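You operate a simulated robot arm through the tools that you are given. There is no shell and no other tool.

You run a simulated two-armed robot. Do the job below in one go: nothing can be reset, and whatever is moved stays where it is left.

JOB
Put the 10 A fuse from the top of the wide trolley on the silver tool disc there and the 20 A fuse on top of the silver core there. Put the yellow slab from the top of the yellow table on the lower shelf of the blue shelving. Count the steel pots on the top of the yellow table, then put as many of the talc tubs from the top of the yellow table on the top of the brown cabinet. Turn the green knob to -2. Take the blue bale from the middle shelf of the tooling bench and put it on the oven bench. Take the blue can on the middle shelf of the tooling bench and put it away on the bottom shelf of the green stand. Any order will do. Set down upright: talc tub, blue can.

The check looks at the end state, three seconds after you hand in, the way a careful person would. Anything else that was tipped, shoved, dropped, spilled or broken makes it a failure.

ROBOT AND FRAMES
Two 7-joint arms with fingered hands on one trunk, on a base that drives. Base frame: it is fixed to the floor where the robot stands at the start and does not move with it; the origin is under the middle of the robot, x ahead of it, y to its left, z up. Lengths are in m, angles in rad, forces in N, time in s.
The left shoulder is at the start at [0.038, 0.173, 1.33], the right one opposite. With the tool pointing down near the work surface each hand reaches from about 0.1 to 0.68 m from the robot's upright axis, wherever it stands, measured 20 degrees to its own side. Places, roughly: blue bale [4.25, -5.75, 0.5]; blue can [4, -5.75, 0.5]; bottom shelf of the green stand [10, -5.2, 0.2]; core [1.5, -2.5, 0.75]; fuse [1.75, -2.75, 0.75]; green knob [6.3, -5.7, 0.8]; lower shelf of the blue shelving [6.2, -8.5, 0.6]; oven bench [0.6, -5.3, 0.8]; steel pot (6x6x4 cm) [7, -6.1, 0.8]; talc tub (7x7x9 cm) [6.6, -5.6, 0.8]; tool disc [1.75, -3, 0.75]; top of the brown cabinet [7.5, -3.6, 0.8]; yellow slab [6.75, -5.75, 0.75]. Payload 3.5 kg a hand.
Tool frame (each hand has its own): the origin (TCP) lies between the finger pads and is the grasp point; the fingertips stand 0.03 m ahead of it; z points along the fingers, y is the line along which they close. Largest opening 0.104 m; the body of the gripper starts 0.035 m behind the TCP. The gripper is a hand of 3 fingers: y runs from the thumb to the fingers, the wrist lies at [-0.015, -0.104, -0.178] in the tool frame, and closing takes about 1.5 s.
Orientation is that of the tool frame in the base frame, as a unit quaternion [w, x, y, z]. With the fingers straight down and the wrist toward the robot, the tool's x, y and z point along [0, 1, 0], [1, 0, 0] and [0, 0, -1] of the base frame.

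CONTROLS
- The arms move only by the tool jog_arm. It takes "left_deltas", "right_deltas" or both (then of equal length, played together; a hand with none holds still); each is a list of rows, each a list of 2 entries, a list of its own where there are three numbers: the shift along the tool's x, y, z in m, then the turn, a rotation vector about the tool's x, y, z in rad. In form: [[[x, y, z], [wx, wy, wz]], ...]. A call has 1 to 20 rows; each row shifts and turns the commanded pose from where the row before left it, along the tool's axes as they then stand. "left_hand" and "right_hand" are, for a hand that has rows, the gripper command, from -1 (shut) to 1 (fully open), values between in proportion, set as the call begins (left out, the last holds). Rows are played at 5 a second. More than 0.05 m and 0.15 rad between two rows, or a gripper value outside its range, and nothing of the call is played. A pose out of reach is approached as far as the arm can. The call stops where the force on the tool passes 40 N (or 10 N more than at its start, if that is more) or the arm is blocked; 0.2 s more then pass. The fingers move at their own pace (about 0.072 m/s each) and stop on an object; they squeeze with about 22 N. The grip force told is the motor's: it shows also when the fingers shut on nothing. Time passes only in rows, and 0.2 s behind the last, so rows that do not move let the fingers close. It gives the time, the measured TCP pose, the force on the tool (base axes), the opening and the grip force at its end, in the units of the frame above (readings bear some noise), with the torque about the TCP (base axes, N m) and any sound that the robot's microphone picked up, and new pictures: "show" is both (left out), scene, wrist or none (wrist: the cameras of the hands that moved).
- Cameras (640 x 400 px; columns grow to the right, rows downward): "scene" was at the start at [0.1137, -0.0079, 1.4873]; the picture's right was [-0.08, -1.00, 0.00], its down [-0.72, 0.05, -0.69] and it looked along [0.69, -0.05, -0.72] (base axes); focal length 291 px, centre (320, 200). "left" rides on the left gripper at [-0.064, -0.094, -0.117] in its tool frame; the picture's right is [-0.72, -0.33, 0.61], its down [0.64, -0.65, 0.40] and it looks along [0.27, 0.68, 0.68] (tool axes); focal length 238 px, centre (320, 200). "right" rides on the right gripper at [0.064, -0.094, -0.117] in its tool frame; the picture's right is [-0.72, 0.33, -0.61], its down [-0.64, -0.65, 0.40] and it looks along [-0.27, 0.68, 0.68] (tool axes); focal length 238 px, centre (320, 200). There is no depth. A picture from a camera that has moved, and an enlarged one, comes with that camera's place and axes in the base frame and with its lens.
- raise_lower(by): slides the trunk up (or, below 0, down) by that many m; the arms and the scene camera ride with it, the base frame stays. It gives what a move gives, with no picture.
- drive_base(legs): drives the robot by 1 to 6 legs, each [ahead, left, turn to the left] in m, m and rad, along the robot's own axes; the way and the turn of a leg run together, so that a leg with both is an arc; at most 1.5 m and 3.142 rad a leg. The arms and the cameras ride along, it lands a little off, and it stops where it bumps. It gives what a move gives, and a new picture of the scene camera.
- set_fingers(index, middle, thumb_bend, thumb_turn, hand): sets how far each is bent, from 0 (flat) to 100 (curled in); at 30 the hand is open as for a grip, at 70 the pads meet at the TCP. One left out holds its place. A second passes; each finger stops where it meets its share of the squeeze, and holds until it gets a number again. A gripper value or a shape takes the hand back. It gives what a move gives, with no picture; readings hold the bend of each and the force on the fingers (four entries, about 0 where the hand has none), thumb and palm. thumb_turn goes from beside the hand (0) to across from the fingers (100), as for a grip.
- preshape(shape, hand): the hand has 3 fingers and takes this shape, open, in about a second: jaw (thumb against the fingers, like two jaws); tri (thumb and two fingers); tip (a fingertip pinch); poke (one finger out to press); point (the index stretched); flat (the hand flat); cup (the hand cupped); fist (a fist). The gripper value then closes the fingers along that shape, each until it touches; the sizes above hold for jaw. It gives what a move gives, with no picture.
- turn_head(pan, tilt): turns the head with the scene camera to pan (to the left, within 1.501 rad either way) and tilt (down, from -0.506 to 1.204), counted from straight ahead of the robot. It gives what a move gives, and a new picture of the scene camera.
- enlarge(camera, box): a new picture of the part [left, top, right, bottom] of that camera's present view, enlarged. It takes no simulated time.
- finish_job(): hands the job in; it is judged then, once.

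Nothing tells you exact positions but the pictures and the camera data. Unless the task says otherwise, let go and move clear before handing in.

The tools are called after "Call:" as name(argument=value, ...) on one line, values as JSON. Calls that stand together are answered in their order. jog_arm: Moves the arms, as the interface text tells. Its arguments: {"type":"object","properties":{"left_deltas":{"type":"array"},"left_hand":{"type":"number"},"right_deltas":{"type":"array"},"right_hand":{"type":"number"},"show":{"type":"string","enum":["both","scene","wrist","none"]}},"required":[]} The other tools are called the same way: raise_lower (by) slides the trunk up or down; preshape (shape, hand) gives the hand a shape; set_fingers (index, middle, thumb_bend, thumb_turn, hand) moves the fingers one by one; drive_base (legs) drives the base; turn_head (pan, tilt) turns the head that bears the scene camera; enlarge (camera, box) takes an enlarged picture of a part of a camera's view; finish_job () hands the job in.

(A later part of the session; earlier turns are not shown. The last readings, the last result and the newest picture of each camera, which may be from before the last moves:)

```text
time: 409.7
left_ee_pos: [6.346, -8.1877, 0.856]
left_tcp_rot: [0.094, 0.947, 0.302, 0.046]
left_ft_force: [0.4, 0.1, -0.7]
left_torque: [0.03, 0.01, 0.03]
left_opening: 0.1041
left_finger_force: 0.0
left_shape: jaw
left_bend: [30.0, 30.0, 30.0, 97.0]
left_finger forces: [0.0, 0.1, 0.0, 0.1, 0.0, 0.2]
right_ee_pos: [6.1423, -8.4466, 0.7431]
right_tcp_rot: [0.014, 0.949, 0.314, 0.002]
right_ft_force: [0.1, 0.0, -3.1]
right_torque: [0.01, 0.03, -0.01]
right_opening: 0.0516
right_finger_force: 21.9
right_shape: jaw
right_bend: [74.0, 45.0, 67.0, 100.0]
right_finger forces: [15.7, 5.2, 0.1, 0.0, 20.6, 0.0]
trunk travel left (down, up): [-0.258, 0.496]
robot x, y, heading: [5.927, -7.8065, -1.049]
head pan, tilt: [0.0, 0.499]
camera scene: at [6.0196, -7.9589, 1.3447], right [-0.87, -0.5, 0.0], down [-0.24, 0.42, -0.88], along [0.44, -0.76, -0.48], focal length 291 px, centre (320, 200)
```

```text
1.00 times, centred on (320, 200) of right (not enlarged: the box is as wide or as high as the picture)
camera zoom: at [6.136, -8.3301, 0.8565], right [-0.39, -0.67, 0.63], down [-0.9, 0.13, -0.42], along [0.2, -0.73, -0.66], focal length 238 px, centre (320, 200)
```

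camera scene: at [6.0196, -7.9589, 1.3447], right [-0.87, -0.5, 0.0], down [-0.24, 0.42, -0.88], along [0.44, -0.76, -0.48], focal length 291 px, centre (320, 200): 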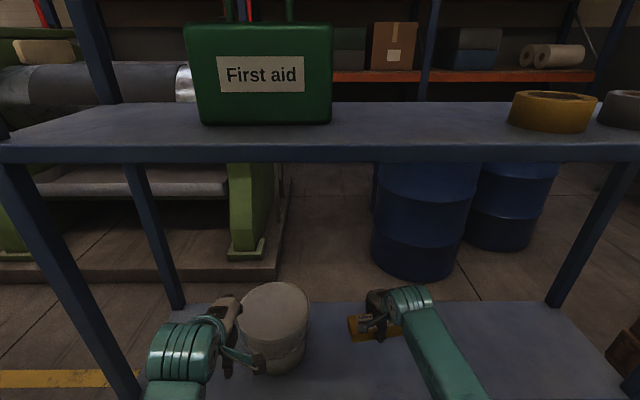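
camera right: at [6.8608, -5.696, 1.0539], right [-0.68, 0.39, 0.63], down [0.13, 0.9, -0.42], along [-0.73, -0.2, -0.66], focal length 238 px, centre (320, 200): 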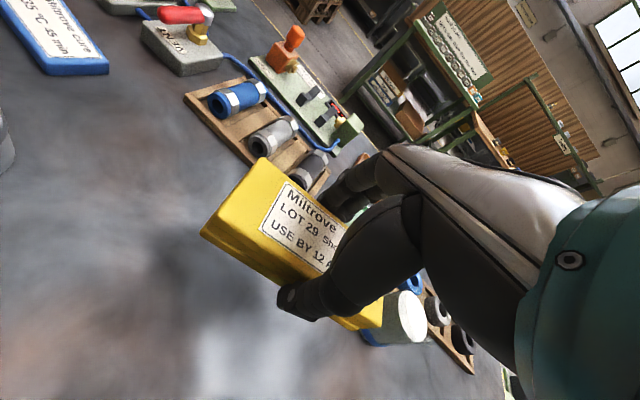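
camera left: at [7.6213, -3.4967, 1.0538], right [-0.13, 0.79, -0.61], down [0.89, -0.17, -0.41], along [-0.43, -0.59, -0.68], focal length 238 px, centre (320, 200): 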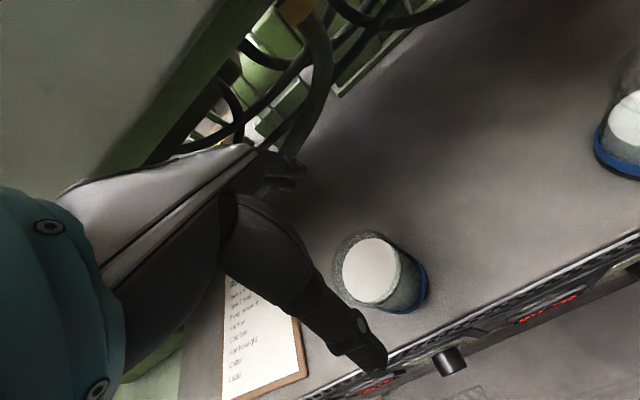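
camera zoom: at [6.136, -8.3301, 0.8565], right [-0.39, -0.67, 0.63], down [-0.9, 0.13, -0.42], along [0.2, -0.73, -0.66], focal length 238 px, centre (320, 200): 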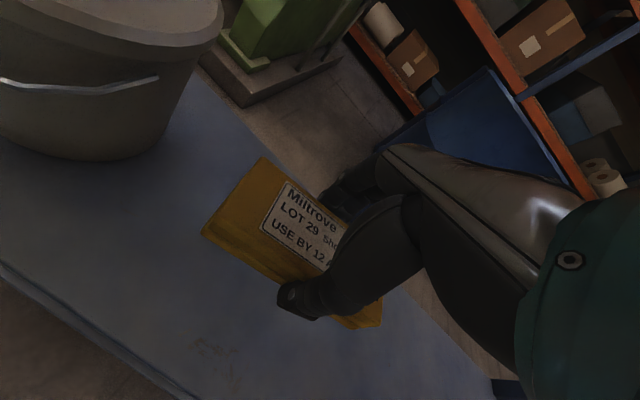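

The slab hovers over the lower shelf, clear of the bucket. Lowering.

Call:
jog_arm(right_deltas=[[[0, 0, 0.02], [0, 0, 0]], [[0, 0, 0.02], [0, 0, 0]], [[0, 0, 0.01], [0, 0, 0]]], show="wrist")

```text
time: 410.5
left_ee_pos: [6.347, -8.1876, 0.8575]
left_tcp_rot: [0.094, 0.947, 0.304, 0.047]
left_ft_force: [-0.1, 0.6, 0.1]
left_torque: [-0.03, -0.01, 0.01]
left_opening: 0.1041
left_finger_force: 0.0
left_shape: jaw
left_bend: [30.0, 30.0, 30.0, 97.0]
left_finger forces: [0.1, 0.0, 0.0, 0.0, 0.0, 0.0]
right_ee_pos: [6.141, -8.4477, 0.6935]
right_tcp_rot: [0.014, 0.95, 0.313, 0.001]
right_ft_force: [0.6, 0.2, -3.2]
right_torque: [0.0, 0.01, 0.03]
right_opening: 0.0514
right_finger_force: 21.8
right_shape: jaw
right_bend: [74.0, 45.0, 67.0, 100.0]
right_finger forces: [15.7, 5.0, 0.0, 0.0, 20.5, 0.0]
trunk travel left (down, up): [-0.258, 0.496]
robot x, y, heading: [5.9305, -7.805, -1.048]
head pan, tilt: [0.0, 0.499]
camera right: at [6.136, -8.3308, 0.8062], right [-0.39, -0.67, 0.63], down [-0.9, 0.13, -0.42], along [0.2, -0.73, -0.66], focal length 238 px, centre (320, 200)
```

right: 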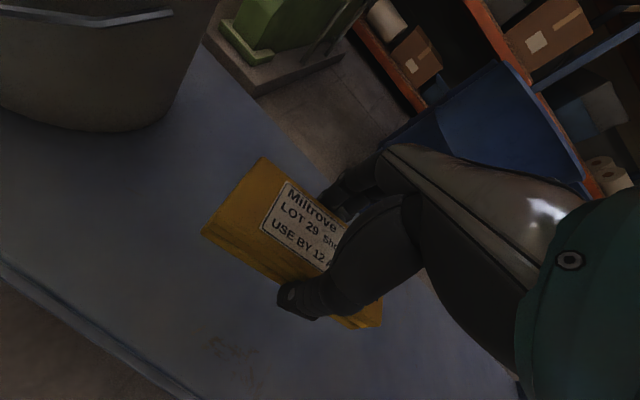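

Call:
jog_arm(right_deltas=[[[0, 0, 0.007], [0, 0, 0]], [[0, 0, 0.006], [0, 0, 0]]], show="none")

```text
time: 411.1
left_ee_pos: [6.3453, -8.1865, 0.857]
left_tcp_rot: [0.094, 0.947, 0.303, 0.047]
left_ft_force: [-0.4, 0.4, 0.0]
left_torque: [0.03, -0.01, -0.02]
left_opening: 0.104
left_finger_force: 0.0
left_shape: jaw
left_bend: [30.0, 30.0, 30.0, 97.0]
left_finger forces: [0.0, 0.0, 0.0, 0.0, 0.0, 0.0]
right_ee_pos: [6.1424, -8.4485, 0.6798]
right_tcp_rot: [0.015, 0.95, 0.313, 0.001]
right_ft_force: [-0.3, -0.5, -1.9]
right_torque: [0.0, -0.02, 0.02]
right_opening: 0.0518
right_finger_force: 21.6
right_shape: jaw
right_bend: [74.0, 45.0, 67.0, 100.0]
right_finger forces: [15.6, 5.0, 0.0, 0.0, 20.5, 0.0]
trunk travel left (down, up): [-0.258, 0.496]
robot x, y, heading: [5.928, -7.8029, -1.05]
head pan, tilt: [0.0, 0.499]
```

Call:
jog_arm(right_deltas=[[[0, 0, 0.006], [0, 0, 0]], [[0, 0, 0.005], [0, 0, 0]]], show="none")

```text
time: 411.7
left_ee_pos: [6.3457, -8.1861, 0.8565]
left_tcp_rot: [0.095, 0.947, 0.303, 0.047]
left_ft_force: [0.0, -0.2, -0.7]
left_torque: [0.0, 0.0, 0.03]
left_opening: 0.104
left_finger_force: 0.2
left_shape: jaw
left_bend: [30.0, 30.0, 30.0, 97.0]
left_finger forces: [0.0, 0.1, 0.0, 0.1, 0.0, 0.0]
right_ee_pos: [6.1434, -8.4485, 0.6694]
right_tcp_rot: [0.014, 0.949, 0.314, 0.002]
right_ft_force: [0.3, -0.3, -3.2]
right_torque: [-0.04, 0.03, -0.02]
right_opening: 0.0517
right_finger_force: 21.6
right_shape: jaw
right_bend: [74.0, 45.0, 67.0, 100.0]
right_finger forces: [15.6, 4.9, 0.1, 0.1, 20.5, 0.1]
trunk travel left (down, up): [-0.258, 0.496]
robot x, y, heading: [5.9266, -7.8044, -1.045]
head pan, tilt: [0.0, 0.499]
```

Call:
jog_arm(right_deltas=[[[0, 0, 0.006], [0, 0, 0]], [[0, 0, 0.005], [0, 0, 0]]], show="wrist")

```text
time: 412.3
left_ee_pos: [6.3454, -8.1869, 0.857]
left_tcp_rot: [0.094, 0.947, 0.303, 0.047]
left_ft_force: [-0.9, 0.8, 0.5]
left_torque: [0.01, 0.01, 0.0]
left_opening: 0.1038
left_finger_force: 0.1
left_shape: jaw
left_bend: [30.0, 30.0, 30.0, 97.0]
left_finger forces: [0.0, 0.0, 0.0, 0.0, 0.0, 0.1]
right_ee_pos: [6.1413, -8.447, 0.6588]
right_tcp_rot: [0.014, 0.95, 0.313, 0.002]
right_ft_force: [1.0, -1.0, -2.5]
right_torque: [-0.04, 0.02, -0.03]
right_opening: 0.0516
right_finger_force: 22.2
right_shape: jaw
right_bend: [74.0, 45.0, 67.0, 100.0]
right_finger forces: [15.5, 5.0, 0.0, 0.0, 20.5, 0.0]
trunk travel left (down, up): [-0.258, 0.496]
robot x, y, heading: [5.9327, -7.8026, -1.047]
head pan, tilt: [0.0, 0.499]
camera right: at [6.1347, -8.3299, 0.7732], right [-0.39, -0.67, 0.63], down [-0.9, 0.13, -0.42], along [0.2, -0.73, -0.66], focal length 238 px, centre (320, 200)
```

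right: 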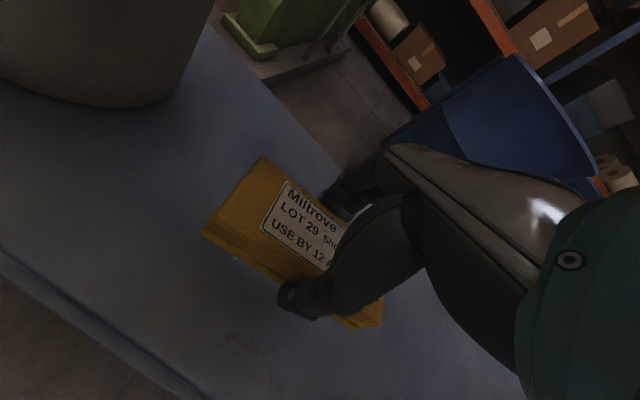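

Call:
jog_arm(right_deltas=[[[0, 0, 0.008], [0, 0, 0]], [[0, 0, 0.007], [0, 0, 0]]], show="none")

```text
time: 412.9
left_ee_pos: [6.3459, -8.1857, 0.8566]
left_tcp_rot: [0.094, 0.947, 0.303, 0.047]
left_ft_force: [-1.0, 0.0, -0.5]
left_torque: [-0.01, 0.01, 0.01]
left_opening: 0.1041
left_finger_force: 0.0
left_shape: jaw
left_bend: [30.0, 30.0, 30.0, 97.0]
left_finger forces: [0.0, 0.0, 0.0, 0.1, 0.0, 0.0]
right_ee_pos: [6.1355, -8.4421, 0.6505]
right_tcp_rot: [0.014, 0.95, 0.313, 0.002]
right_ft_force: [0.4, -0.4, -2.4]
right_torque: [-0.01, 0.0, 0.03]
right_opening: 0.0517
right_finger_force: 21.5
right_shape: jaw
right_bend: [74.0, 45.0, 67.0, 100.0]
right_finger forces: [15.7, 5.0, 0.0, 0.0, 20.4, 0.1]
right hand out of reach, approached as far as the arm can: row 1, 2
trunk travel left (down, up): [-0.258, 0.496]
robot x, y, heading: [5.9295, -7.8032, -1.051]
head pan, tilt: [0.0, 0.499]
```

Call:
jog_arm(right_deltas=[[[0, 0, -0.025], [0, 0, 0]], [[0, 0, -0.025], [0, 0, 0]]], show="none")

Call:
raise_lower(by=-0.05)

```text
time: 413.5
left_ee_pos: [6.3464, -8.1866, 0.8559]
left_tcp_rot: [0.093, 0.947, 0.303, 0.047]
left_ft_force: [0.6, -0.2, 0.5]
left_torque: [-0.01, -0.03, 0.02]
left_opening: 0.1038
left_finger_force: 0.2
left_shape: jaw
left_bend: [30.0, 30.0, 30.0, 97.0]
left_finger forces: [0.1, 0.0, 0.1, 0.0, 0.0, 0.0]
right_ee_pos: [6.1339, -8.439, 0.7004]
right_tcp_rot: [0.014, 0.949, 0.314, 0.002]
right_ft_force: [-0.2, 0.1, -3.0]
right_torque: [-0.03, 0.03, -0.02]
right_opening: 0.0515
right_finger_force: 21.5
right_shape: jaw
right_bend: [74.0, 45.0, 67.0, 100.0]
right_finger forces: [15.4, 4.9, 0.1, 0.0, 20.1, 0.1]
trunk travel left (down, up): [-0.258, 0.496]
robot x, y, heading: [5.9352, -7.8035, -1.048]
head pan, tilt: [0.0, 0.499]
```

```text
time: 414.4
left_ee_pos: [6.3593, -8.1804, 0.8071]
left_tcp_rot: [0.092, 0.946, 0.304, 0.067]
left_ft_force: [0.0, 0.5, -0.2]
left_torque: [0.0, 0.0, 0.0]
left_opening: 0.1038
left_finger_force: 0.0
left_shape: jaw
left_bend: [30.0, 30.0, 30.0, 97.0]
left_finger forces: [0.0, 0.0, 0.0, 0.0, 0.0, 0.0]
right_ee_pos: [6.1367, -8.4404, 0.6512]
right_tcp_rot: [0.014, 0.949, 0.315, 0.002]
right_ft_force: [-0.6, -0.2, -2.9]
right_torque: [0.0, 0.0, 0.02]
right_opening: 0.0516
right_finger_force: 21.9
right_shape: jaw
right_bend: [74.0, 45.0, 67.0, 100.0]
right_finger forces: [15.3, 4.9, 0.0, 0.1, 20.2, 0.1]
trunk travel left (down, up): [-0.208, 0.546]
robot x, y, heading: [5.9296, -7.8057, -1.047]
head pan, tilt: [0.0, 0.499]
```

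Call:
jog_arm(right_deltas=[[[0, 0, 0.005], [0, 0, 0]], [[0, 0, 0.005], [0, 0, 0]]], show="none")

```text
time: 415.0
left_ee_pos: [6.3596, -8.181, 0.8068]
left_tcp_rot: [0.092, 0.946, 0.304, 0.067]
left_ft_force: [0.3, 0.6, 0.1]
left_torque: [0.02, -0.01, -0.01]
left_opening: 0.1043
left_finger_force: 0.0
left_shape: jaw
left_bend: [30.0, 30.0, 30.0, 97.0]
left_finger forces: [0.1, 0.0, 0.0, 0.0, 0.0, 0.0]
right_ee_pos: [6.135, -8.4409, 0.6406]
right_tcp_rot: [0.015, 0.95, 0.313, 0.002]
right_ft_force: [-0.1, 0.0, -1.9]
right_torque: [-0.01, -0.02, 0.02]
right_opening: 0.0514
right_finger_force: 22.2
right_shape: jaw
right_bend: [74.0, 45.0, 67.0, 100.0]
right_finger forces: [15.5, 5.0, 0.0, 0.1, 20.2, 0.0]
trunk travel left (down, up): [-0.208, 0.546]
robot x, y, heading: [5.9291, -7.804, -1.05]
head pan, tilt: [0.0, 0.499]
```

Call:
jog_arm(right_deltas=[[[0, 0, 0.005], [0, 0, 0]], [[0, 0, 0.005], [0, 0, 0]]], show="wrist")

```text
time: 415.6
left_ee_pos: [6.3585, -8.1817, 0.807]
left_tcp_rot: [0.093, 0.946, 0.303, 0.066]
left_ft_force: [-1.0, 0.1, 0.5]
left_torque: [-0.02, -0.04, 0.0]
left_opening: 0.1039
left_finger_force: 0.0
left_shape: jaw
left_bend: [30.0, 30.0, 30.0, 97.0]
left_finger forces: [0.1, 0.0, 0.1, 0.1, 0.1, 0.1]
right_ee_pos: [6.1359, -8.4405, 0.6295]
right_tcp_rot: [0.014, 0.949, 0.314, 0.001]
right_ft_force: [0.5, 0.6, -3.7]
right_torque: [0.0, -0.03, -0.02]
right_opening: 0.0517
right_finger_force: 22.0
right_shape: jaw
right_bend: [74.0, 45.0, 67.0, 100.0]
right_finger forces: [15.5, 4.9, 0.0, 0.1, 20.2, 0.0]
trunk travel left (down, up): [-0.208, 0.546]
robot x, y, heading: [5.9327, -7.8019, -1.054]
head pan, tilt: [0.0, 0.499]
camera right: at [6.1291, -8.3242, 0.7436], right [-0.39, -0.67, 0.63], down [-0.9, 0.13, -0.42], along [0.2, -0.73, -0.66], focal length 238 px, centre (320, 200)
```

right: 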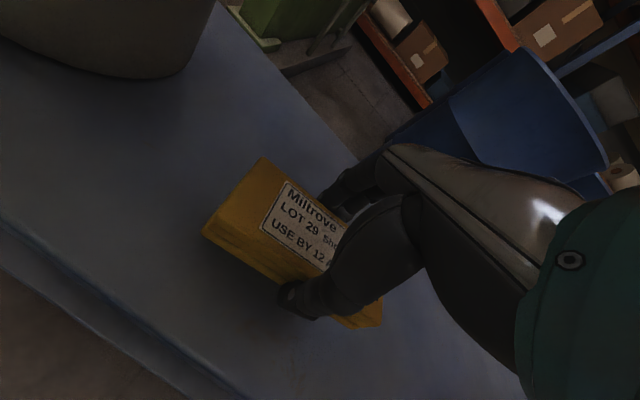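

Call:
jog_arm(right_deltas=[[[0, 0, 0.006], [0, 0, 0]], [[0, 0, 0.005], [0, 0, 0]]], show="none")

```text
time: 416.2
left_ee_pos: [6.3592, -8.1821, 0.8074]
left_tcp_rot: [0.093, 0.946, 0.304, 0.067]
left_ft_force: [0.2, 0.6, -0.7]
left_torque: [0.01, 0.0, 0.03]
left_opening: 0.1039
left_finger_force: 0.0
left_shape: jaw
left_bend: [30.0, 30.0, 30.0, 97.0]
left_finger forces: [0.1, 0.0, 0.1, 0.0, 0.0, 0.0]
right_ee_pos: [6.1357, -8.4422, 0.6188]
right_tcp_rot: [0.015, 0.95, 0.313, 0.002]
right_ft_force: [-0.1, 0.0, -2.2]
right_torque: [-0.01, 0.04, 0.03]
right_opening: 0.0515
right_finger_force: 22.1
right_shape: jaw
right_bend: [74.0, 45.0, 67.0, 100.0]
right_finger forces: [15.3, 5.0, 0.0, 0.0, 20.2, 0.0]
trunk travel left (down, up): [-0.208, 0.546]
robot x, y, heading: [5.9327, -7.804, -1.048]
head pan, tilt: [0.0, 0.499]
```

Call:
jog_arm(right_deltas=[[[0, 0, 0.006], [0, 0, 0]], [[0, 0, 0.005], [0, 0, 0]]], show="none")

```text
time: 416.8
left_ee_pos: [6.3587, -8.1829, 0.8066]
left_tcp_rot: [0.092, 0.946, 0.303, 0.068]
left_ft_force: [0.7, -0.6, 0.6]
left_torque: [0.01, -0.02, 0.01]
left_opening: 0.1038
left_finger_force: 0.1
left_shape: jaw
left_bend: [30.0, 30.0, 30.0, 97.0]
left_finger forces: [0.1, 0.1, 0.0, 0.0, 0.0, 0.0]
right_ee_pos: [6.1356, -8.4434, 0.6077]
right_tcp_rot: [0.015, 0.95, 0.313, 0.002]
right_ft_force: [-0.5, 0.5, -2.7]
right_torque: [0.02, -0.01, 0.01]
right_opening: 0.0512
right_finger_force: 22.4
right_shape: jaw
right_bend: [74.0, 45.0, 67.0, 100.0]
right_finger forces: [15.3, 5.0, 0.1, 0.1, 20.2, 0.0]
trunk travel left (down, up): [-0.208, 0.546]
robot x, y, heading: [5.93, -7.8023, -1.048]
head pan, tilt: [0.0, 0.499]
```

Call:
jog_arm(right_deltas=[[[0, 0, 0.005], [0, 0, 0]], [[0, 0, 0.005], [0, 0, 0]]], show="both")

```text
time: 417.4
left_ee_pos: [6.3588, -8.1818, 0.8072]
left_tcp_rot: [0.093, 0.946, 0.303, 0.067]
left_ft_force: [0.1, -0.6, -0.2]
left_torque: [0.0, 0.02, 0.03]
left_opening: 0.1041
left_finger_force: 0.1
left_shape: jaw
left_bend: [30.0, 30.0, 30.0, 97.0]
left_finger forces: [0.1, 0.1, 0.0, 0.0, 0.0, 0.0]
right_ee_pos: [6.1368, -8.4438, 0.5984]
right_tcp_rot: [0.014, 0.949, 0.313, 0.002]
right_ft_force: [-0.7, 0.5, -2.8]
right_torque: [0.01, 0.02, 0.02]
right_opening: 0.0518
right_finger_force: 21.6
right_shape: jaw
right_bend: [74.0, 45.0, 67.0, 100.0]
right_finger forces: [15.3, 5.0, 0.1, 0.1, 20.1, 0.1]
trunk travel left (down, up): [-0.208, 0.546]
robot x, y, heading: [5.9295, -7.8038, -1.054]
head pan, tilt: [0.0, 0.499]
camera scene: at [6.0306, -7.9782, 1.2933], right [-0.87, -0.5, 0.0], down [-0.24, 0.41, -0.88], along [0.44, -0.76, -0.48], focal length 291 px, centre (320, 200)
camera right: at [6.1301, -8.3254, 0.712], right [-0.39, -0.67, 0.63], down [-0.9, 0.13, -0.42], along [0.2, -0.73, -0.66], focal length 238 px, centre (320, 200)
```

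scene: 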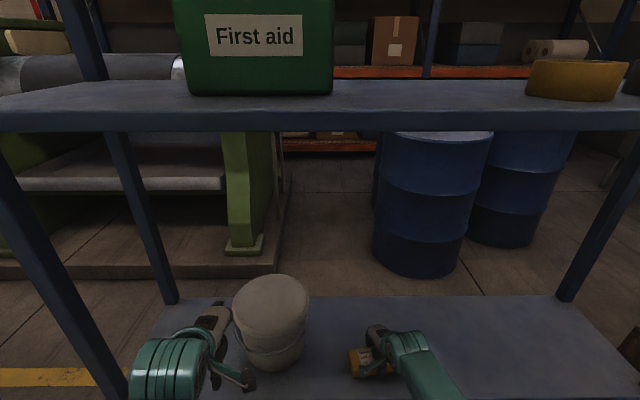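
right: 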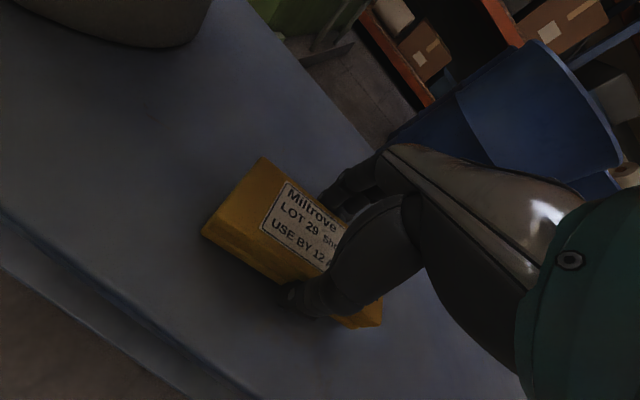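

Call:
jog_arm(right_deltas=[[[0, 0, 0.005], [0, 0, 0]], [[0, 0, 0.005], [0, 0, 0]]], show="none")

```text
time: 418.0
left_ee_pos: [6.3588, -8.182, 0.8078]
left_tcp_rot: [0.095, 0.946, 0.303, 0.067]
left_ft_force: [-0.2, 0.4, 0.9]
left_torque: [0.01, 0.03, 0.0]
left_opening: 0.104
left_finger_force: 0.1
left_shape: jaw
left_bend: [30.0, 30.0, 30.0, 97.0]
left_finger forces: [0.0, 0.1, 0.0, 0.0, 0.0, 0.0]
right_ee_pos: [6.1375, -8.4429, 0.5915]
right_tcp_rot: [0.017, 0.95, 0.313, 0.003]
right_ft_force: [-2.7, 3.0, 9.9]
right_torque: [0.49, 0.35, 0.03]
right_opening: 0.0517
right_finger_force: 21.9
right_shape: jaw
right_bend: [74.0, 45.0, 67.0, 100.0]
right_finger forces: [13.9, 4.3, 0.0, 0.1, 30.2, 0.0]
trunk travel left (down, up): [-0.208, 0.546]
robot x, y, heading: [5.9328, -7.8052, -1.052]
head pan, tilt: [0.0, 0.499]
```

Contact on the shelf. I open the hand and lift off.

Call:
jog_arm(right_deltas=[[[0, 0, -0.001], [0, 0, 0]], [[0, 0, 0], [0, 0, 0]], [[0, 0, 0], [0, 0, 0]], [[0, 0, 0], [0, 0, 0]], [[0, 0, 0], [0, 0, 0]], [[0, 0, 0], [0, 0, 0]]], right_hand=1, show="none")

Call:
jog_arm(right_deltas=[[[0, 0, -0.02], [0, 0, 0]], [[0, 0, -0.03], [0, 0, 0]], [[0, 0, -0.03], [0, 0, 0]], [[0, 0, -0.03], [0, 0, 0]]], show="both")

```text
time: 419.4
left_ee_pos: [6.3592, -8.1816, 0.8088]
left_tcp_rot: [0.094, 0.946, 0.304, 0.066]
left_ft_force: [0.4, -0.8, 0.0]
left_torque: [-0.03, 0.0, 0.02]
left_opening: 0.1039
left_finger_force: 0.0
left_shape: jaw
left_bend: [30.0, 30.0, 30.0, 97.0]
left_finger forces: [0.1, 0.0, 0.0, 0.0, 0.0, 0.1]
right_ee_pos: [6.1354, -8.4426, 0.5897]
right_tcp_rot: [0.015, 0.95, 0.313, 0.002]
right_ft_force: [-0.1, 0.0, 0.2]
right_torque: [-0.02, 0.01, -0.04]
right_opening: 0.1035
right_finger_force: 0.0
right_shape: jaw
right_bend: [30.0, 30.0, 30.0, 98.0]
right_finger forces: [0.1, 0.0, 0.1, 0.1, 0.0, 0.0]
trunk travel left (down, up): [-0.208, 0.546]
robot x, y, heading: [5.9312, -7.8024, -1.053]
head pan, tilt: [0.0, 0.499]
```

```text
time: 420.4
left_ee_pos: [6.3603, -8.1831, 0.8073]
left_tcp_rot: [0.095, 0.946, 0.304, 0.066]
left_ft_force: [0.8, 0.3, -0.5]
left_torque: [-0.03, -0.01, -0.01]
left_opening: 0.1041
left_finger_force: 0.2
left_shape: jaw
left_bend: [30.0, 30.0, 30.0, 97.0]
left_finger forces: [0.0, 0.0, 0.1, 0.0, 0.0, 0.0]
right_ee_pos: [6.1348, -8.4416, 0.7009]
right_tcp_rot: [0.014, 0.949, 0.314, 0.002]
right_ft_force: [-0.4, 0.0, 0.6]
right_torque: [-0.01, -0.03, 0.01]
right_opening: 0.1037
right_finger_force: 0.0
right_shape: jaw
right_bend: [30.0, 30.0, 30.0, 98.0]
right_finger forces: [0.0, 0.0, 0.0, 0.0, 0.0, 0.1]
trunk travel left (down, up): [-0.208, 0.546]
robot x, y, heading: [5.9319, -7.807, -1.05]
head pan, tilt: [0.0, 0.499]
camera scene: at [6.0305, -7.9778, 1.2934], right [-0.87, -0.5, 0.0], down [-0.24, 0.41, -0.88], along [0.44, -0.76, -0.48], focal length 291 px, centre (320, 200)
camera right: at [6.1283, -8.3242, 0.8142], right [-0.39, -0.67, 0.63], down [-0.9, 0.13, -0.42], along [0.2, -0.73, -0.66], focal length 238 px, centre (320, 200)
```

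scene: 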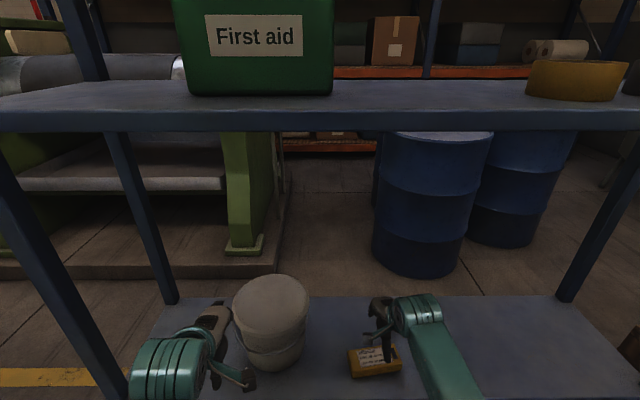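
right: 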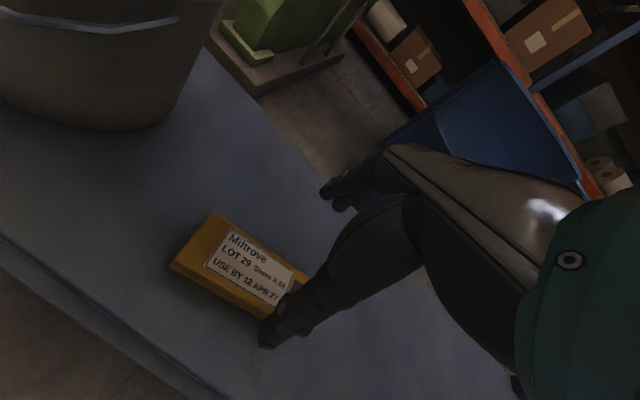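

The yellow slab lies on the lower shelf. I back out, raise up, and go to the aisle side of the yellow table for the green knob.

Call:
drive_base(legs=[[-0.45, 0.0, 0.0]])

Call:
raise_lower(by=0.25)

Call:
drive_base(legs=[[0.0, 0.0, 1.571], [0.45, 0.0, 0.0], [0.0, 1.2, 0.0]])

Call:
turn_head(pan=0.0, tilt=0.7)

```text
time: 423.1
left_ee_pos: [6.1317, -7.7911, 0.8083]
left_tcp_rot: [0.094, 0.946, 0.303, 0.065]
left_ft_force: [-0.2, -0.1, -0.1]
left_torque: [0.0, 0.01, 0.0]
left_opening: 0.1038
left_finger_force: 0.2
left_shape: jaw
left_bend: [30.0, 30.0, 30.0, 97.0]
left_finger forces: [0.1, 0.0, 0.1, 0.1, 0.1, 0.0]
right_ee_pos: [5.9085, -8.0497, 0.7006]
right_tcp_rot: [0.014, 0.949, 0.314, 0.002]
right_ft_force: [-0.6, -0.2, 0.1]
right_torque: [0.0, 0.02, -0.05]
right_opening: 0.1035
right_finger_force: 0.0
right_shape: jaw
right_bend: [30.0, 30.0, 30.0, 98.0]
right_finger forces: [0.0, 0.1, 0.0, 0.0, 0.1, 0.1]
trunk travel left (down, up): [-0.208, 0.546]
robot x, y, heading: [5.7035, -7.4139, -1.046]
head pan, tilt: [0.0, 0.499]
camera scene: at [5.805, -7.5861, 1.2934], right [-0.87, -0.5, 0.0], down [-0.24, 0.41, -0.88], along [0.44, -0.76, -0.48], focal length 291 px, centre (320, 200)
```

scene: 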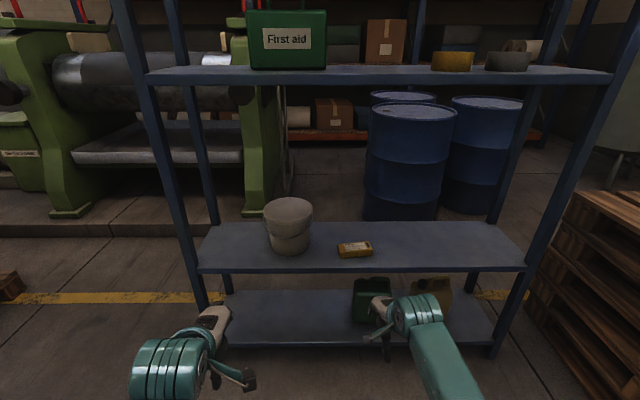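

```text
time: 425.7
left_ee_pos: [6.1377, -7.7894, 1.057]
left_tcp_rot: [0.093, 0.946, 0.303, 0.071]
left_ft_force: [0.3, 0.3, -0.2]
left_torque: [0.02, 0.04, 0.0]
left_opening: 0.104
left_finger_force: 0.1
left_shape: jaw
left_bend: [30.0, 30.0, 30.0, 97.0]
left_finger forces: [0.1, 0.1, 0.0, 0.0, 0.0, 0.0]
right_ee_pos: [5.9084, -8.0497, 0.9506]
right_tcp_rot: [0.014, 0.95, 0.313, 0.002]
right_ft_force: [0.2, 0.1, -0.2]
right_torque: [-0.02, 0.0, -0.04]
right_opening: 0.104
right_finger_force: 0.1
right_shape: jaw
right_bend: [30.0, 30.0, 30.0, 98.0]
right_finger forces: [0.0, 0.0, 0.1, 0.0, 0.0, 0.0]
trunk travel left (down, up): [-0.458, 0.296]
robot x, y, heading: [5.7082, -7.4118, -1.045]
head pan, tilt: [0.0, 0.499]
```

```text
time: 437.8
left_ee_pos: [5.8382, -5.7406, 1.0569]
left_tcp_rot: [0.012, 0.429, 0.896, 0.116]
left_ft_force: [1.2, -0.1, -1.0]
left_torque: [-0.01, -0.01, 0.0]
left_opening: 0.1041
left_finger_force: 0.1
left_shape: jaw
left_bend: [30.0, 30.0, 30.0, 97.0]
left_finger forces: [0.0, 0.0, 0.0, 0.1, 0.0, 0.0]
right_ee_pos: [6.1114, -5.9544, 0.95]
right_tcp_rot: [0.009, 0.426, 0.905, 0.012]
right_ft_force: [0.3, 1.2, -0.1]
right_torque: [-0.03, 0.02, 0.01]
right_opening: 0.1036
right_finger_force: 0.1
right_shape: jaw
right_bend: [30.0, 30.0, 30.0, 98.0]
right_finger forces: [0.0, 0.1, 0.0, 0.0, 0.0, 0.1]
trunk travel left (down, up): [-0.458, 0.296]
robot x, y, heading: [5.4862, -6.1949, 0.577]
head pan, tilt: [0.0, 0.499]
camera scene: at [5.5838, -6.13, 1.5473], right [0.54, -0.84, 0.0], down [-0.4, -0.26, -0.88], along [0.74, 0.48, -0.48], focal length 291 px, centre (320, 200)
```

scene: 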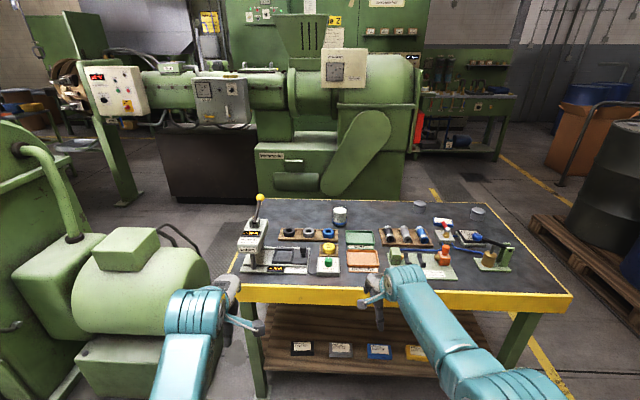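

```text
time: 438.6
left_ee_pos: [5.838, -5.7396, 1.0575]
left_tcp_rot: [0.012, 0.429, 0.896, 0.117]
left_ft_force: [-0.1, 0.8, 0.1]
left_torque: [0.01, -0.02, 0.01]
left_opening: 0.1038
left_finger_force: 0.0
left_shape: jaw
left_bend: [30.0, 30.0, 30.0, 97.0]
left_finger forces: [0.1, 0.0, 0.0, 0.1, 0.0, 0.0]
right_ee_pos: [6.1103, -5.9547, 0.9514]
right_tcp_rot: [0.008, 0.426, 0.905, 0.011]
right_ft_force: [-0.6, -0.2, 1.1]
right_torque: [-0.02, -0.01, 0.0]
right_opening: 0.1037
right_finger_force: 0.0
right_shape: jaw
right_bend: [30.0, 30.0, 30.0, 98.0]
right_finger forces: [0.1, 0.0, 0.1, 0.0, 0.0, 0.0]
trunk travel left (down, up): [-0.458, 0.296]
robot x, y, heading: [5.4828, -6.1919, 0.575]
head pan, tilt: [0.0, 0.7]
camera scene: at [5.5789, -6.1336, 1.5296], right [0.54, -0.84, 0.0], down [-0.54, -0.35, -0.77], along [0.64, 0.42, -0.64], focal length 291 px, centre (320, 200)
```

scene: 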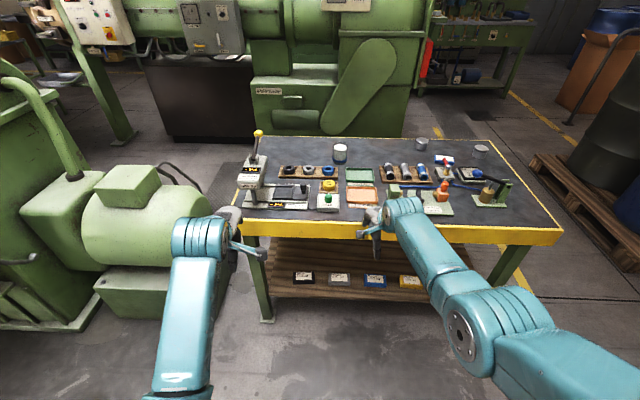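

Call:
enlarge(camera="scene", box=[290, 170, 370, 225])

```text
7.27 times, centred on (330, 198) of scene
camera zoom: at [5.5789, -6.1336, 1.5296], right [0.54, -0.84, 0.0], down [-0.54, -0.35, -0.77], along [0.64, 0.42, -0.64], focal length 2116 px, centre (247, 218)
```

zoom: 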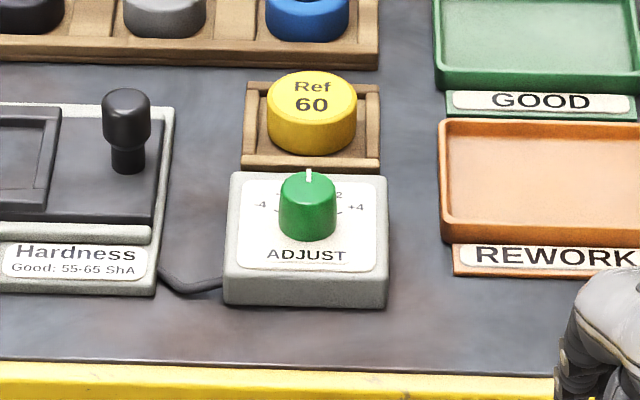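

The knob reads 0 now; the scale is ±4 at ±60°, so −2 is 30° counter-clockwise. I'll use the left hand: shift right a bit, tuck the right hand back and level the left hand.

Call:
drive_base(legs=[[0.0, -0.13, -0.05]])

Call:
jog_arm(right_deltas=[[[0, -0.035, -0.02], [0, 0, 0]], [[0, -0.035, -0.02], [0, 0, 0]], [[0, -0.035, -0.02], [0, 0, 0]], [[0, -0.035, -0.02], [0, 0, 0]]], show="none")

```text
time: 439.8
left_ee_pos: [5.9272, -5.867, 1.0576]
left_tcp_rot: [0.014, 0.451, 0.885, 0.117]
left_ft_force: [0.1, -0.3, -0.4]
left_torque: [0.0, 0.05, 0.04]
left_opening: 0.1038
left_finger_force: 0.1
left_shape: jaw
left_bend: [30.0, 30.0, 30.0, 97.0]
left_finger forces: [0.0, 0.0, 0.1, 0.0, 0.1, 0.0]
right_ee_pos: [6.1914, -6.0953, 0.9488]
right_tcp_rot: [0.008, 0.446, 0.895, 0.012]
right_ft_force: [-0.3, -0.4, -0.5]
right_torque: [0.04, -0.01, 0.04]
right_opening: 0.1037
right_finger_force: 0.1
right_shape: jaw
right_bend: [30.0, 30.0, 30.0, 98.0]
right_finger forces: [0.1, 0.1, 0.0, 0.0, 0.0, 0.0]
trunk travel left (down, up): [-0.458, 0.296]
robot x, y, heading: [5.5549, -6.3008, 0.531]
head pan, tilt: [0.0, 0.7]
camera scene: at [5.65, -6.249, 1.5296], right [0.5, -0.86, 0.0], down [-0.56, -0.32, -0.76], along [0.66, 0.39, -0.64], focal length 291 px, centre (320, 200)
```

scene: 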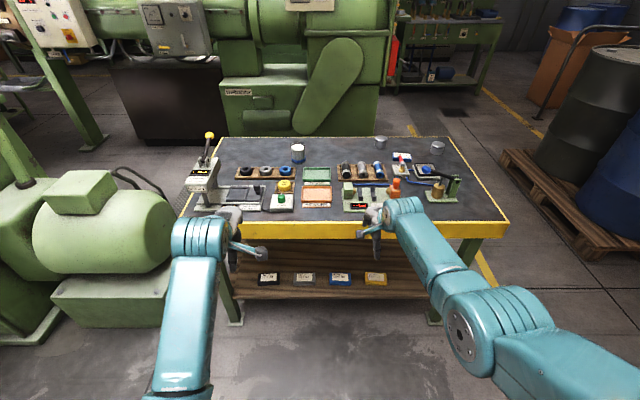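

```text
time: 440.8
left_ee_pos: [5.9263, -5.8667, 1.0581]
left_tcp_rot: [0.014, 0.45, 0.885, 0.117]
left_ft_force: [-0.3, 0.3, -0.7]
left_torque: [-0.02, 0.01, -0.02]
left_opening: 0.1036
left_finger_force: 0.0
left_shape: jaw
left_bend: [30.0, 30.0, 30.0, 97.0]
left_finger forces: [0.0, 0.1, 0.0, 0.0, 0.0, 0.0]
right_ee_pos: [6.0748, -6.1813, 1.0269]
right_tcp_rot: [0.008, 0.446, 0.895, 0.011]
right_ft_force: [-0.1, -0.1, 1.0]
right_torque: [0.0, -0.01, -0.05]
right_opening: 0.1037
right_finger_force: 0.1
right_shape: jaw
right_bend: [30.0, 30.0, 30.0, 98.0]
right_finger forces: [0.0, 0.1, 0.0, 0.1, 0.0, 0.0]
trunk travel left (down, up): [-0.458, 0.296]
robot x, y, heading: [5.5548, -6.301, 0.527]
head pan, tilt: [0.0, 0.7]
```

Call:
jog_arm(left_deltas=[[[0, 0, 0], [0.054, -0.025, 0.0875]], [[0, 0, 0], [0.054, -0.025, 0.0875]], [[0, 0, 0], [0.054, -0.025, 0.0875]], [[0, 0, 0], [0.054, -0.025, 0.0875]]], show="none")

Call:
drive_base(legs=[[0.38, -0.04, 0.0]])

Call:
enlarge(camera="left", box=[0, 0, 640, 400])

```text
time: 441.8
left_ee_pos: [5.9281, -5.8666, 1.0575]
left_tcp_rot: [-0.01, 0.602, 0.799, -0.001]
left_ft_force: [-0.3, 0.3, -0.1]
left_torque: [0.02, -0.01, 0.02]
left_opening: 0.104
left_finger_force: 0.0
left_shape: jaw
left_bend: [30.0, 30.0, 30.0, 97.0]
left_finger forces: [0.0, 0.0, 0.1, 0.0, 0.1, 0.1]
right_ee_pos: [6.0757, -6.1815, 1.0263]
right_tcp_rot: [0.009, 0.446, 0.895, 0.012]
right_ft_force: [0.6, 0.7, 0.2]
right_torque: [-0.01, 0.01, 0.0]
right_opening: 0.1036
right_finger_force: 0.0
right_shape: jaw
right_bend: [30.0, 30.0, 30.0, 98.0]
right_finger forces: [0.0, 0.1, 0.1, 0.0, 0.0, 0.0]
trunk travel left (down, up): [-0.458, 0.296]
robot x, y, heading: [5.5538, -6.3035, 0.531]
head pan, tilt: [0.0, 0.7]
```

```text
time: 444.2
left_ee_pos: [6.2702, -5.7124, 1.0576]
left_tcp_rot: [-0.01, 0.601, 0.799, -0.001]
left_ft_force: [-0.5, 0.3, -0.2]
left_torque: [-0.04, 0.03, 0.03]
left_opening: 0.104
left_finger_force: 0.0
left_shape: jaw
left_bend: [30.0, 30.0, 30.0, 97.0]
left_finger forces: [0.1, 0.0, 0.0, 0.1, 0.0, 0.0]
right_ee_pos: [6.4168, -6.0257, 1.0254]
right_tcp_rot: [0.009, 0.447, 0.894, 0.012]
right_ft_force: [1.0, 0.1, 0.2]
right_torque: [-0.02, 0.02, 0.01]
right_opening: 0.1038
right_finger_force: 0.0
right_shape: jaw
right_bend: [30.0, 30.0, 30.0, 98.0]
right_finger forces: [0.0, 0.0, 0.0, 0.0, 0.0, 0.1]
trunk travel left (down, up): [-0.458, 0.296]
robot x, y, heading: [5.8948, -6.1492, 0.53]
head pan, tilt: [0.0, 0.7]
camera scene: at [5.9924, -6.0934, 1.5295], right [0.5, -0.86, 0.0], down [-0.56, -0.33, -0.76], along [0.66, 0.39, -0.64], focal length 291 px, centre (320, 200)
```

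scene: 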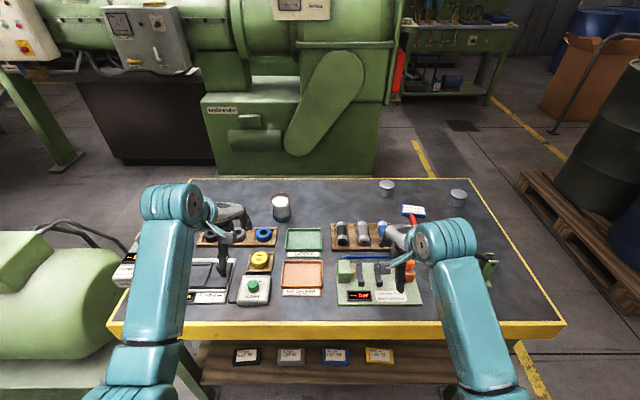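

```text
1.00 times, centred on (320, 200) of left (not enlarged: the box is as wide or as high as the picture)
camera zoom: at [6.1994, -5.8016, 1.1739], right [-0.12, -0.78, -0.62], down [-0.81, 0.44, -0.39], along [0.57, 0.45, -0.68], focal length 238 px, centre (320, 200)
```

zoom: 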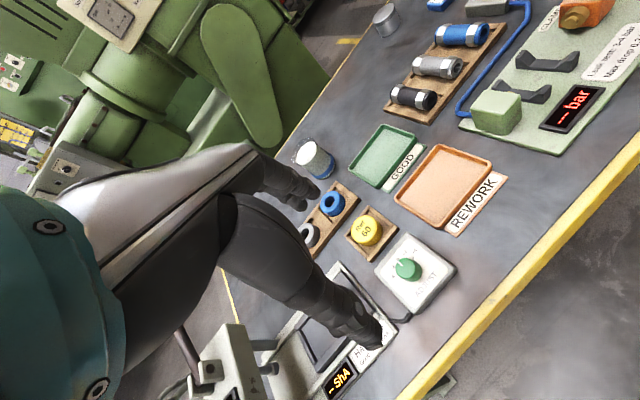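

Call:
enlarge(camera="left", box=[340, 210, 480, 330])

```text
3.33 times, centred on (410, 270) of left
camera zoom: at [6.1994, -5.8016, 1.1739], right [-0.12, -0.78, -0.62], down [-0.81, 0.44, -0.39], along [0.57, 0.45, -0.68], focal length 794 px, centre (20, -33)
```

zoom: 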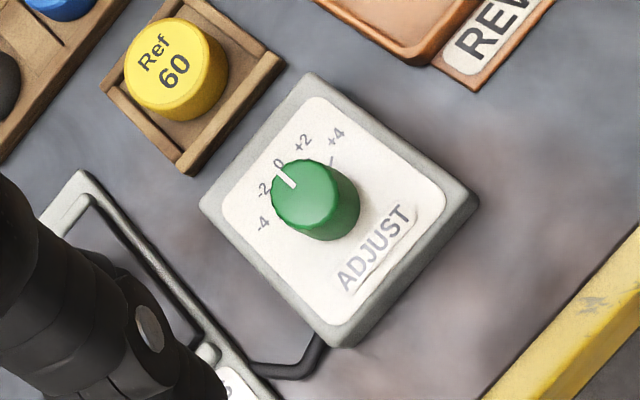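

The wrist camera shows the dial clearly (pointer at 0). I centre the left hand over the knob and descend.

Call:
jog_arm(left_deltas=[[[0.0055, 0.029, 0], [0, 0, 0]], [[0, 0, 0.035], [0, 0, 0]], [[0, 0, 0.035], [0, 0, 0]], [[0, 0, 0.035], [0, 0, 0]]], show="wrist")

Call:
enlarge(camera="left", box=[270, 150, 480, 330])

```text
time: 445.2
left_ee_pos: [6.2929, -5.6976, 0.9522]
left_tcp_rot: [-0.01, 0.601, 0.799, -0.001]
left_ft_force: [-0.2, -0.8, -0.3]
left_torque: [0.0, -0.03, -0.03]
left_opening: 0.1038
left_finger_force: 0.1
left_shape: jaw
left_bend: [30.0, 30.0, 30.0, 97.0]
left_finger forces: [0.1, 0.0, 0.0, 0.0, 0.0, 0.0]
right_ee_pos: [6.417, -6.0268, 1.025]
right_tcp_rot: [0.009, 0.447, 0.894, 0.011]
right_ft_force: [-0.1, 0.3, 0.1]
right_torque: [-0.06, 0.02, -0.01]
right_opening: 0.1037
right_finger_force: 0.1
right_shape: jaw
right_bend: [30.0, 30.0, 30.0, 98.0]
right_finger forces: [0.0, 0.1, 0.0, 0.0, 0.1, 0.0]
trunk travel left (down, up): [-0.458, 0.296]
robot x, y, heading: [5.8924, -6.1484, 0.528]
head pan, tilt: [0.0, 0.7]
camera left: at [6.2219, -5.7868, 1.0689], right [-0.12, -0.77, -0.62], down [-0.81, 0.44, -0.39], along [0.57, 0.46, -0.68], focal length 238 px, centre (320, 200)
```

left: 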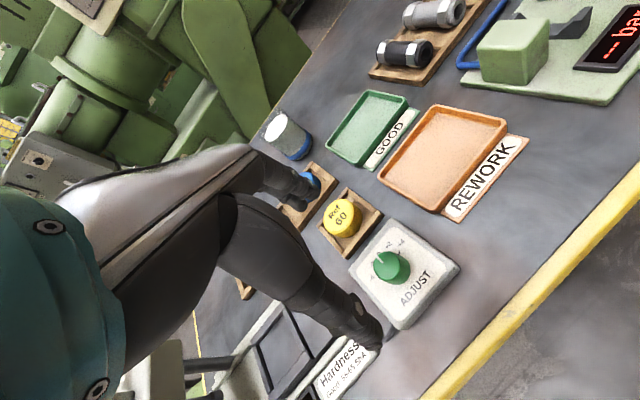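

```text
2.22 times, centred on (375, 240) of left
camera zoom: at [6.2219, -5.7868, 1.0689], right [-0.12, -0.77, -0.62], down [-0.81, 0.44, -0.39], along [0.57, 0.46, -0.68], focal length 530 px, centre (198, 111)
```

zoom: 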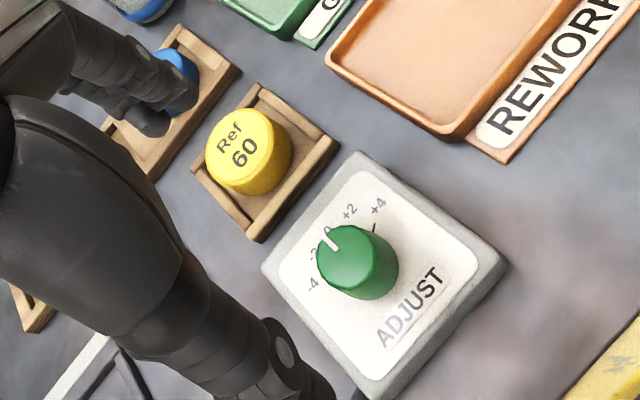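

The far fingers could touch the Ref 60 disc, so I pre-close the hand to about 6 cm before descending.

Call:
jog_arm(left_deltas=[[[0, 0.004, 0], [0, 0, 0]], [[0, 0, 0], [0, 0, 0]], [[0, 0, 0], [0, 0, 0]], [[0, 0, 0], [0, 0, 0]], [[0, 0, 0.02], [0, 0, 0]], [[0, 0, 0.02], [0, 0, 0]]], left_hand=0.2, show="wrist")

Call:
enlarge(camera="left", box=[270, 130, 480, 310])

```text
time: 446.6
left_ee_pos: [6.2969, -5.6971, 0.9115]
left_tcp_rot: [-0.01, 0.601, 0.799, -0.001]
left_ft_force: [-0.3, -1.1, 0.4]
left_torque: [0.0, -0.02, 0.0]
left_opening: 0.063
left_finger_force: 0.0
left_shape: jaw
left_bend: [29.0, 40.0, 64.0, 100.0]
left_finger forces: [0.0, 0.0, 0.0, 0.0, 0.0, 0.0]
right_ee_pos: [6.4174, -6.0267, 1.025]
right_tcp_rot: [0.009, 0.446, 0.895, 0.012]
right_ft_force: [-0.3, -0.2, 0.5]
right_torque: [0.02, -0.01, 0.0]
right_opening: 0.1039
right_finger_force: 0.0
right_shape: jaw
right_bend: [30.0, 30.0, 30.0, 98.0]
right_finger forces: [0.1, 0.1, 0.0, 0.1, 0.0, 0.1]
trunk travel left (down, up): [-0.458, 0.296]
robot x, y, heading: [5.8963, -6.1498, 0.532]
head pan, tilt: [0.0, 0.7]
camera left: at [6.2263, -5.7864, 1.0278], right [-0.12, -0.78, -0.62], down [-0.81, 0.44, -0.39], along [0.57, 0.46, -0.68], focal length 238 px, centre (320, 200)
```

left: 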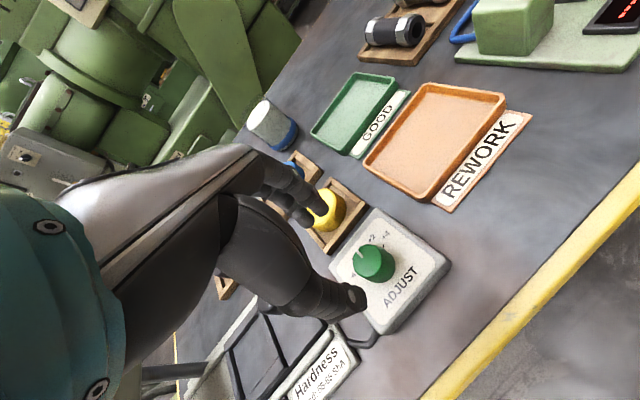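

```text
2.22 times, centred on (375, 220) of left
camera zoom: at [6.2263, -5.7864, 1.0278], right [-0.12, -0.78, -0.62], down [-0.81, 0.44, -0.39], along [0.57, 0.46, -0.68], focal length 530 px, centre (198, 156)
```

zoom: 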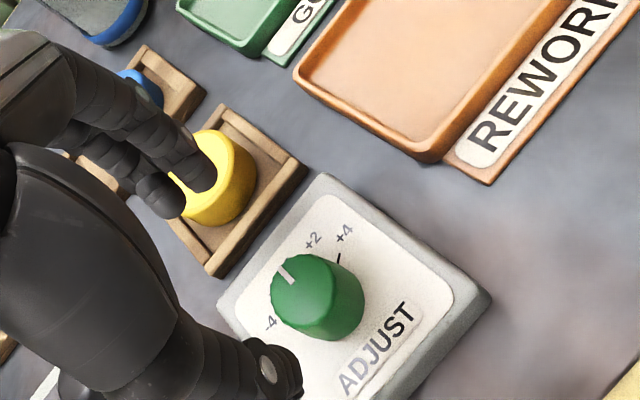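

Call:
jog_arm(left_deltas=[[[0, 0, 0.02], [0, 0, 0]], [[0, 0, 0.015], [0, 0, 0]]], show="wrist")

Call:
enlarge(camera="left", box=[250, 130, 460, 310])

```text
time: 447.2
left_ee_pos: [6.2979, -5.6972, 0.8756]
left_tcp_rot: [-0.01, 0.602, 0.799, 0.0]
left_ft_force: [0.5, 0.1, -0.5]
left_torque: [0.02, 0.01, 0.03]
left_opening: 0.0628
left_finger_force: 0.1
left_shape: jaw
left_bend: [29.0, 40.0, 64.0, 100.0]
left_finger forces: [0.1, 0.0, 0.0, 0.0, 0.0, 0.0]
right_ee_pos: [6.4175, -6.0266, 1.0254]
right_tcp_rot: [0.009, 0.448, 0.894, 0.011]
right_ft_force: [0.4, 0.4, 0.1]
right_torque: [0.0, -0.02, 0.0]
right_opening: 0.1037
right_finger_force: 0.0
right_shape: jaw
right_bend: [30.0, 30.0, 30.0, 98.0]
right_finger forces: [0.0, 0.0, 0.0, 0.1, 0.0, 0.0]
trunk travel left (down, up): [-0.458, 0.296]
robot x, y, heading: [5.8973, -6.1491, 0.529]
head pan, tilt: [0.0, 0.7]
camera left: at [6.2263, -5.7867, 0.9923], right [-0.12, -0.77, -0.62], down [-0.81, 0.44, -0.39], along [0.57, 0.46, -0.68], focal length 238 px, centre (320, 200)
```

left: 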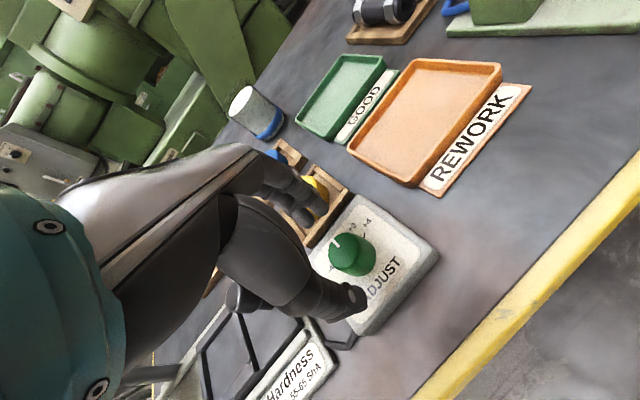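

```text
2.22 times, centred on (355, 220) of left
camera zoom: at [6.2263, -5.7867, 0.9923], right [-0.12, -0.77, -0.62], down [-0.81, 0.44, -0.39], along [0.57, 0.46, -0.68], focal length 530 px, centre (242, 156)
```

zoom: 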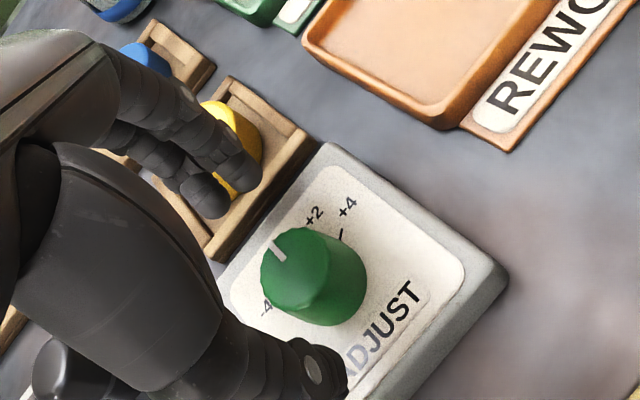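

Call:
jog_arm(left_deltas=[[[0, 0, 0.008], [0, 0, 0]], [[0, 0, 0.007], [0, 0, 0]]], show="none")

```text
time: 447.8
left_ee_pos: [6.2973, -5.6973, 0.8622]
left_tcp_rot: [-0.01, 0.601, 0.799, -0.001]
left_ft_force: [0.2, -0.1, 0.2]
left_torque: [0.01, 0.02, -0.01]
left_opening: 0.0627
left_finger_force: 0.1
left_shape: jaw
left_bend: [29.0, 40.0, 64.0, 100.0]
left_finger forces: [0.0, 0.0, 0.0, 0.1, 0.1, 0.0]
right_ee_pos: [6.4185, -6.0269, 1.026]
right_tcp_rot: [0.008, 0.447, 0.894, 0.012]
right_ft_force: [-0.5, 0.1, -0.4]
right_torque: [0.0, 0.03, -0.02]
right_opening: 0.1038
right_finger_force: 0.1
right_shape: jaw
right_bend: [30.0, 30.0, 30.0, 98.0]
right_finger forces: [0.0, 0.0, 0.0, 0.0, 0.1, 0.0]
trunk travel left (down, up): [-0.458, 0.296]
robot x, y, heading: [5.895, -6.1466, 0.529]
head pan, tilt: [0.0, 0.7]
```

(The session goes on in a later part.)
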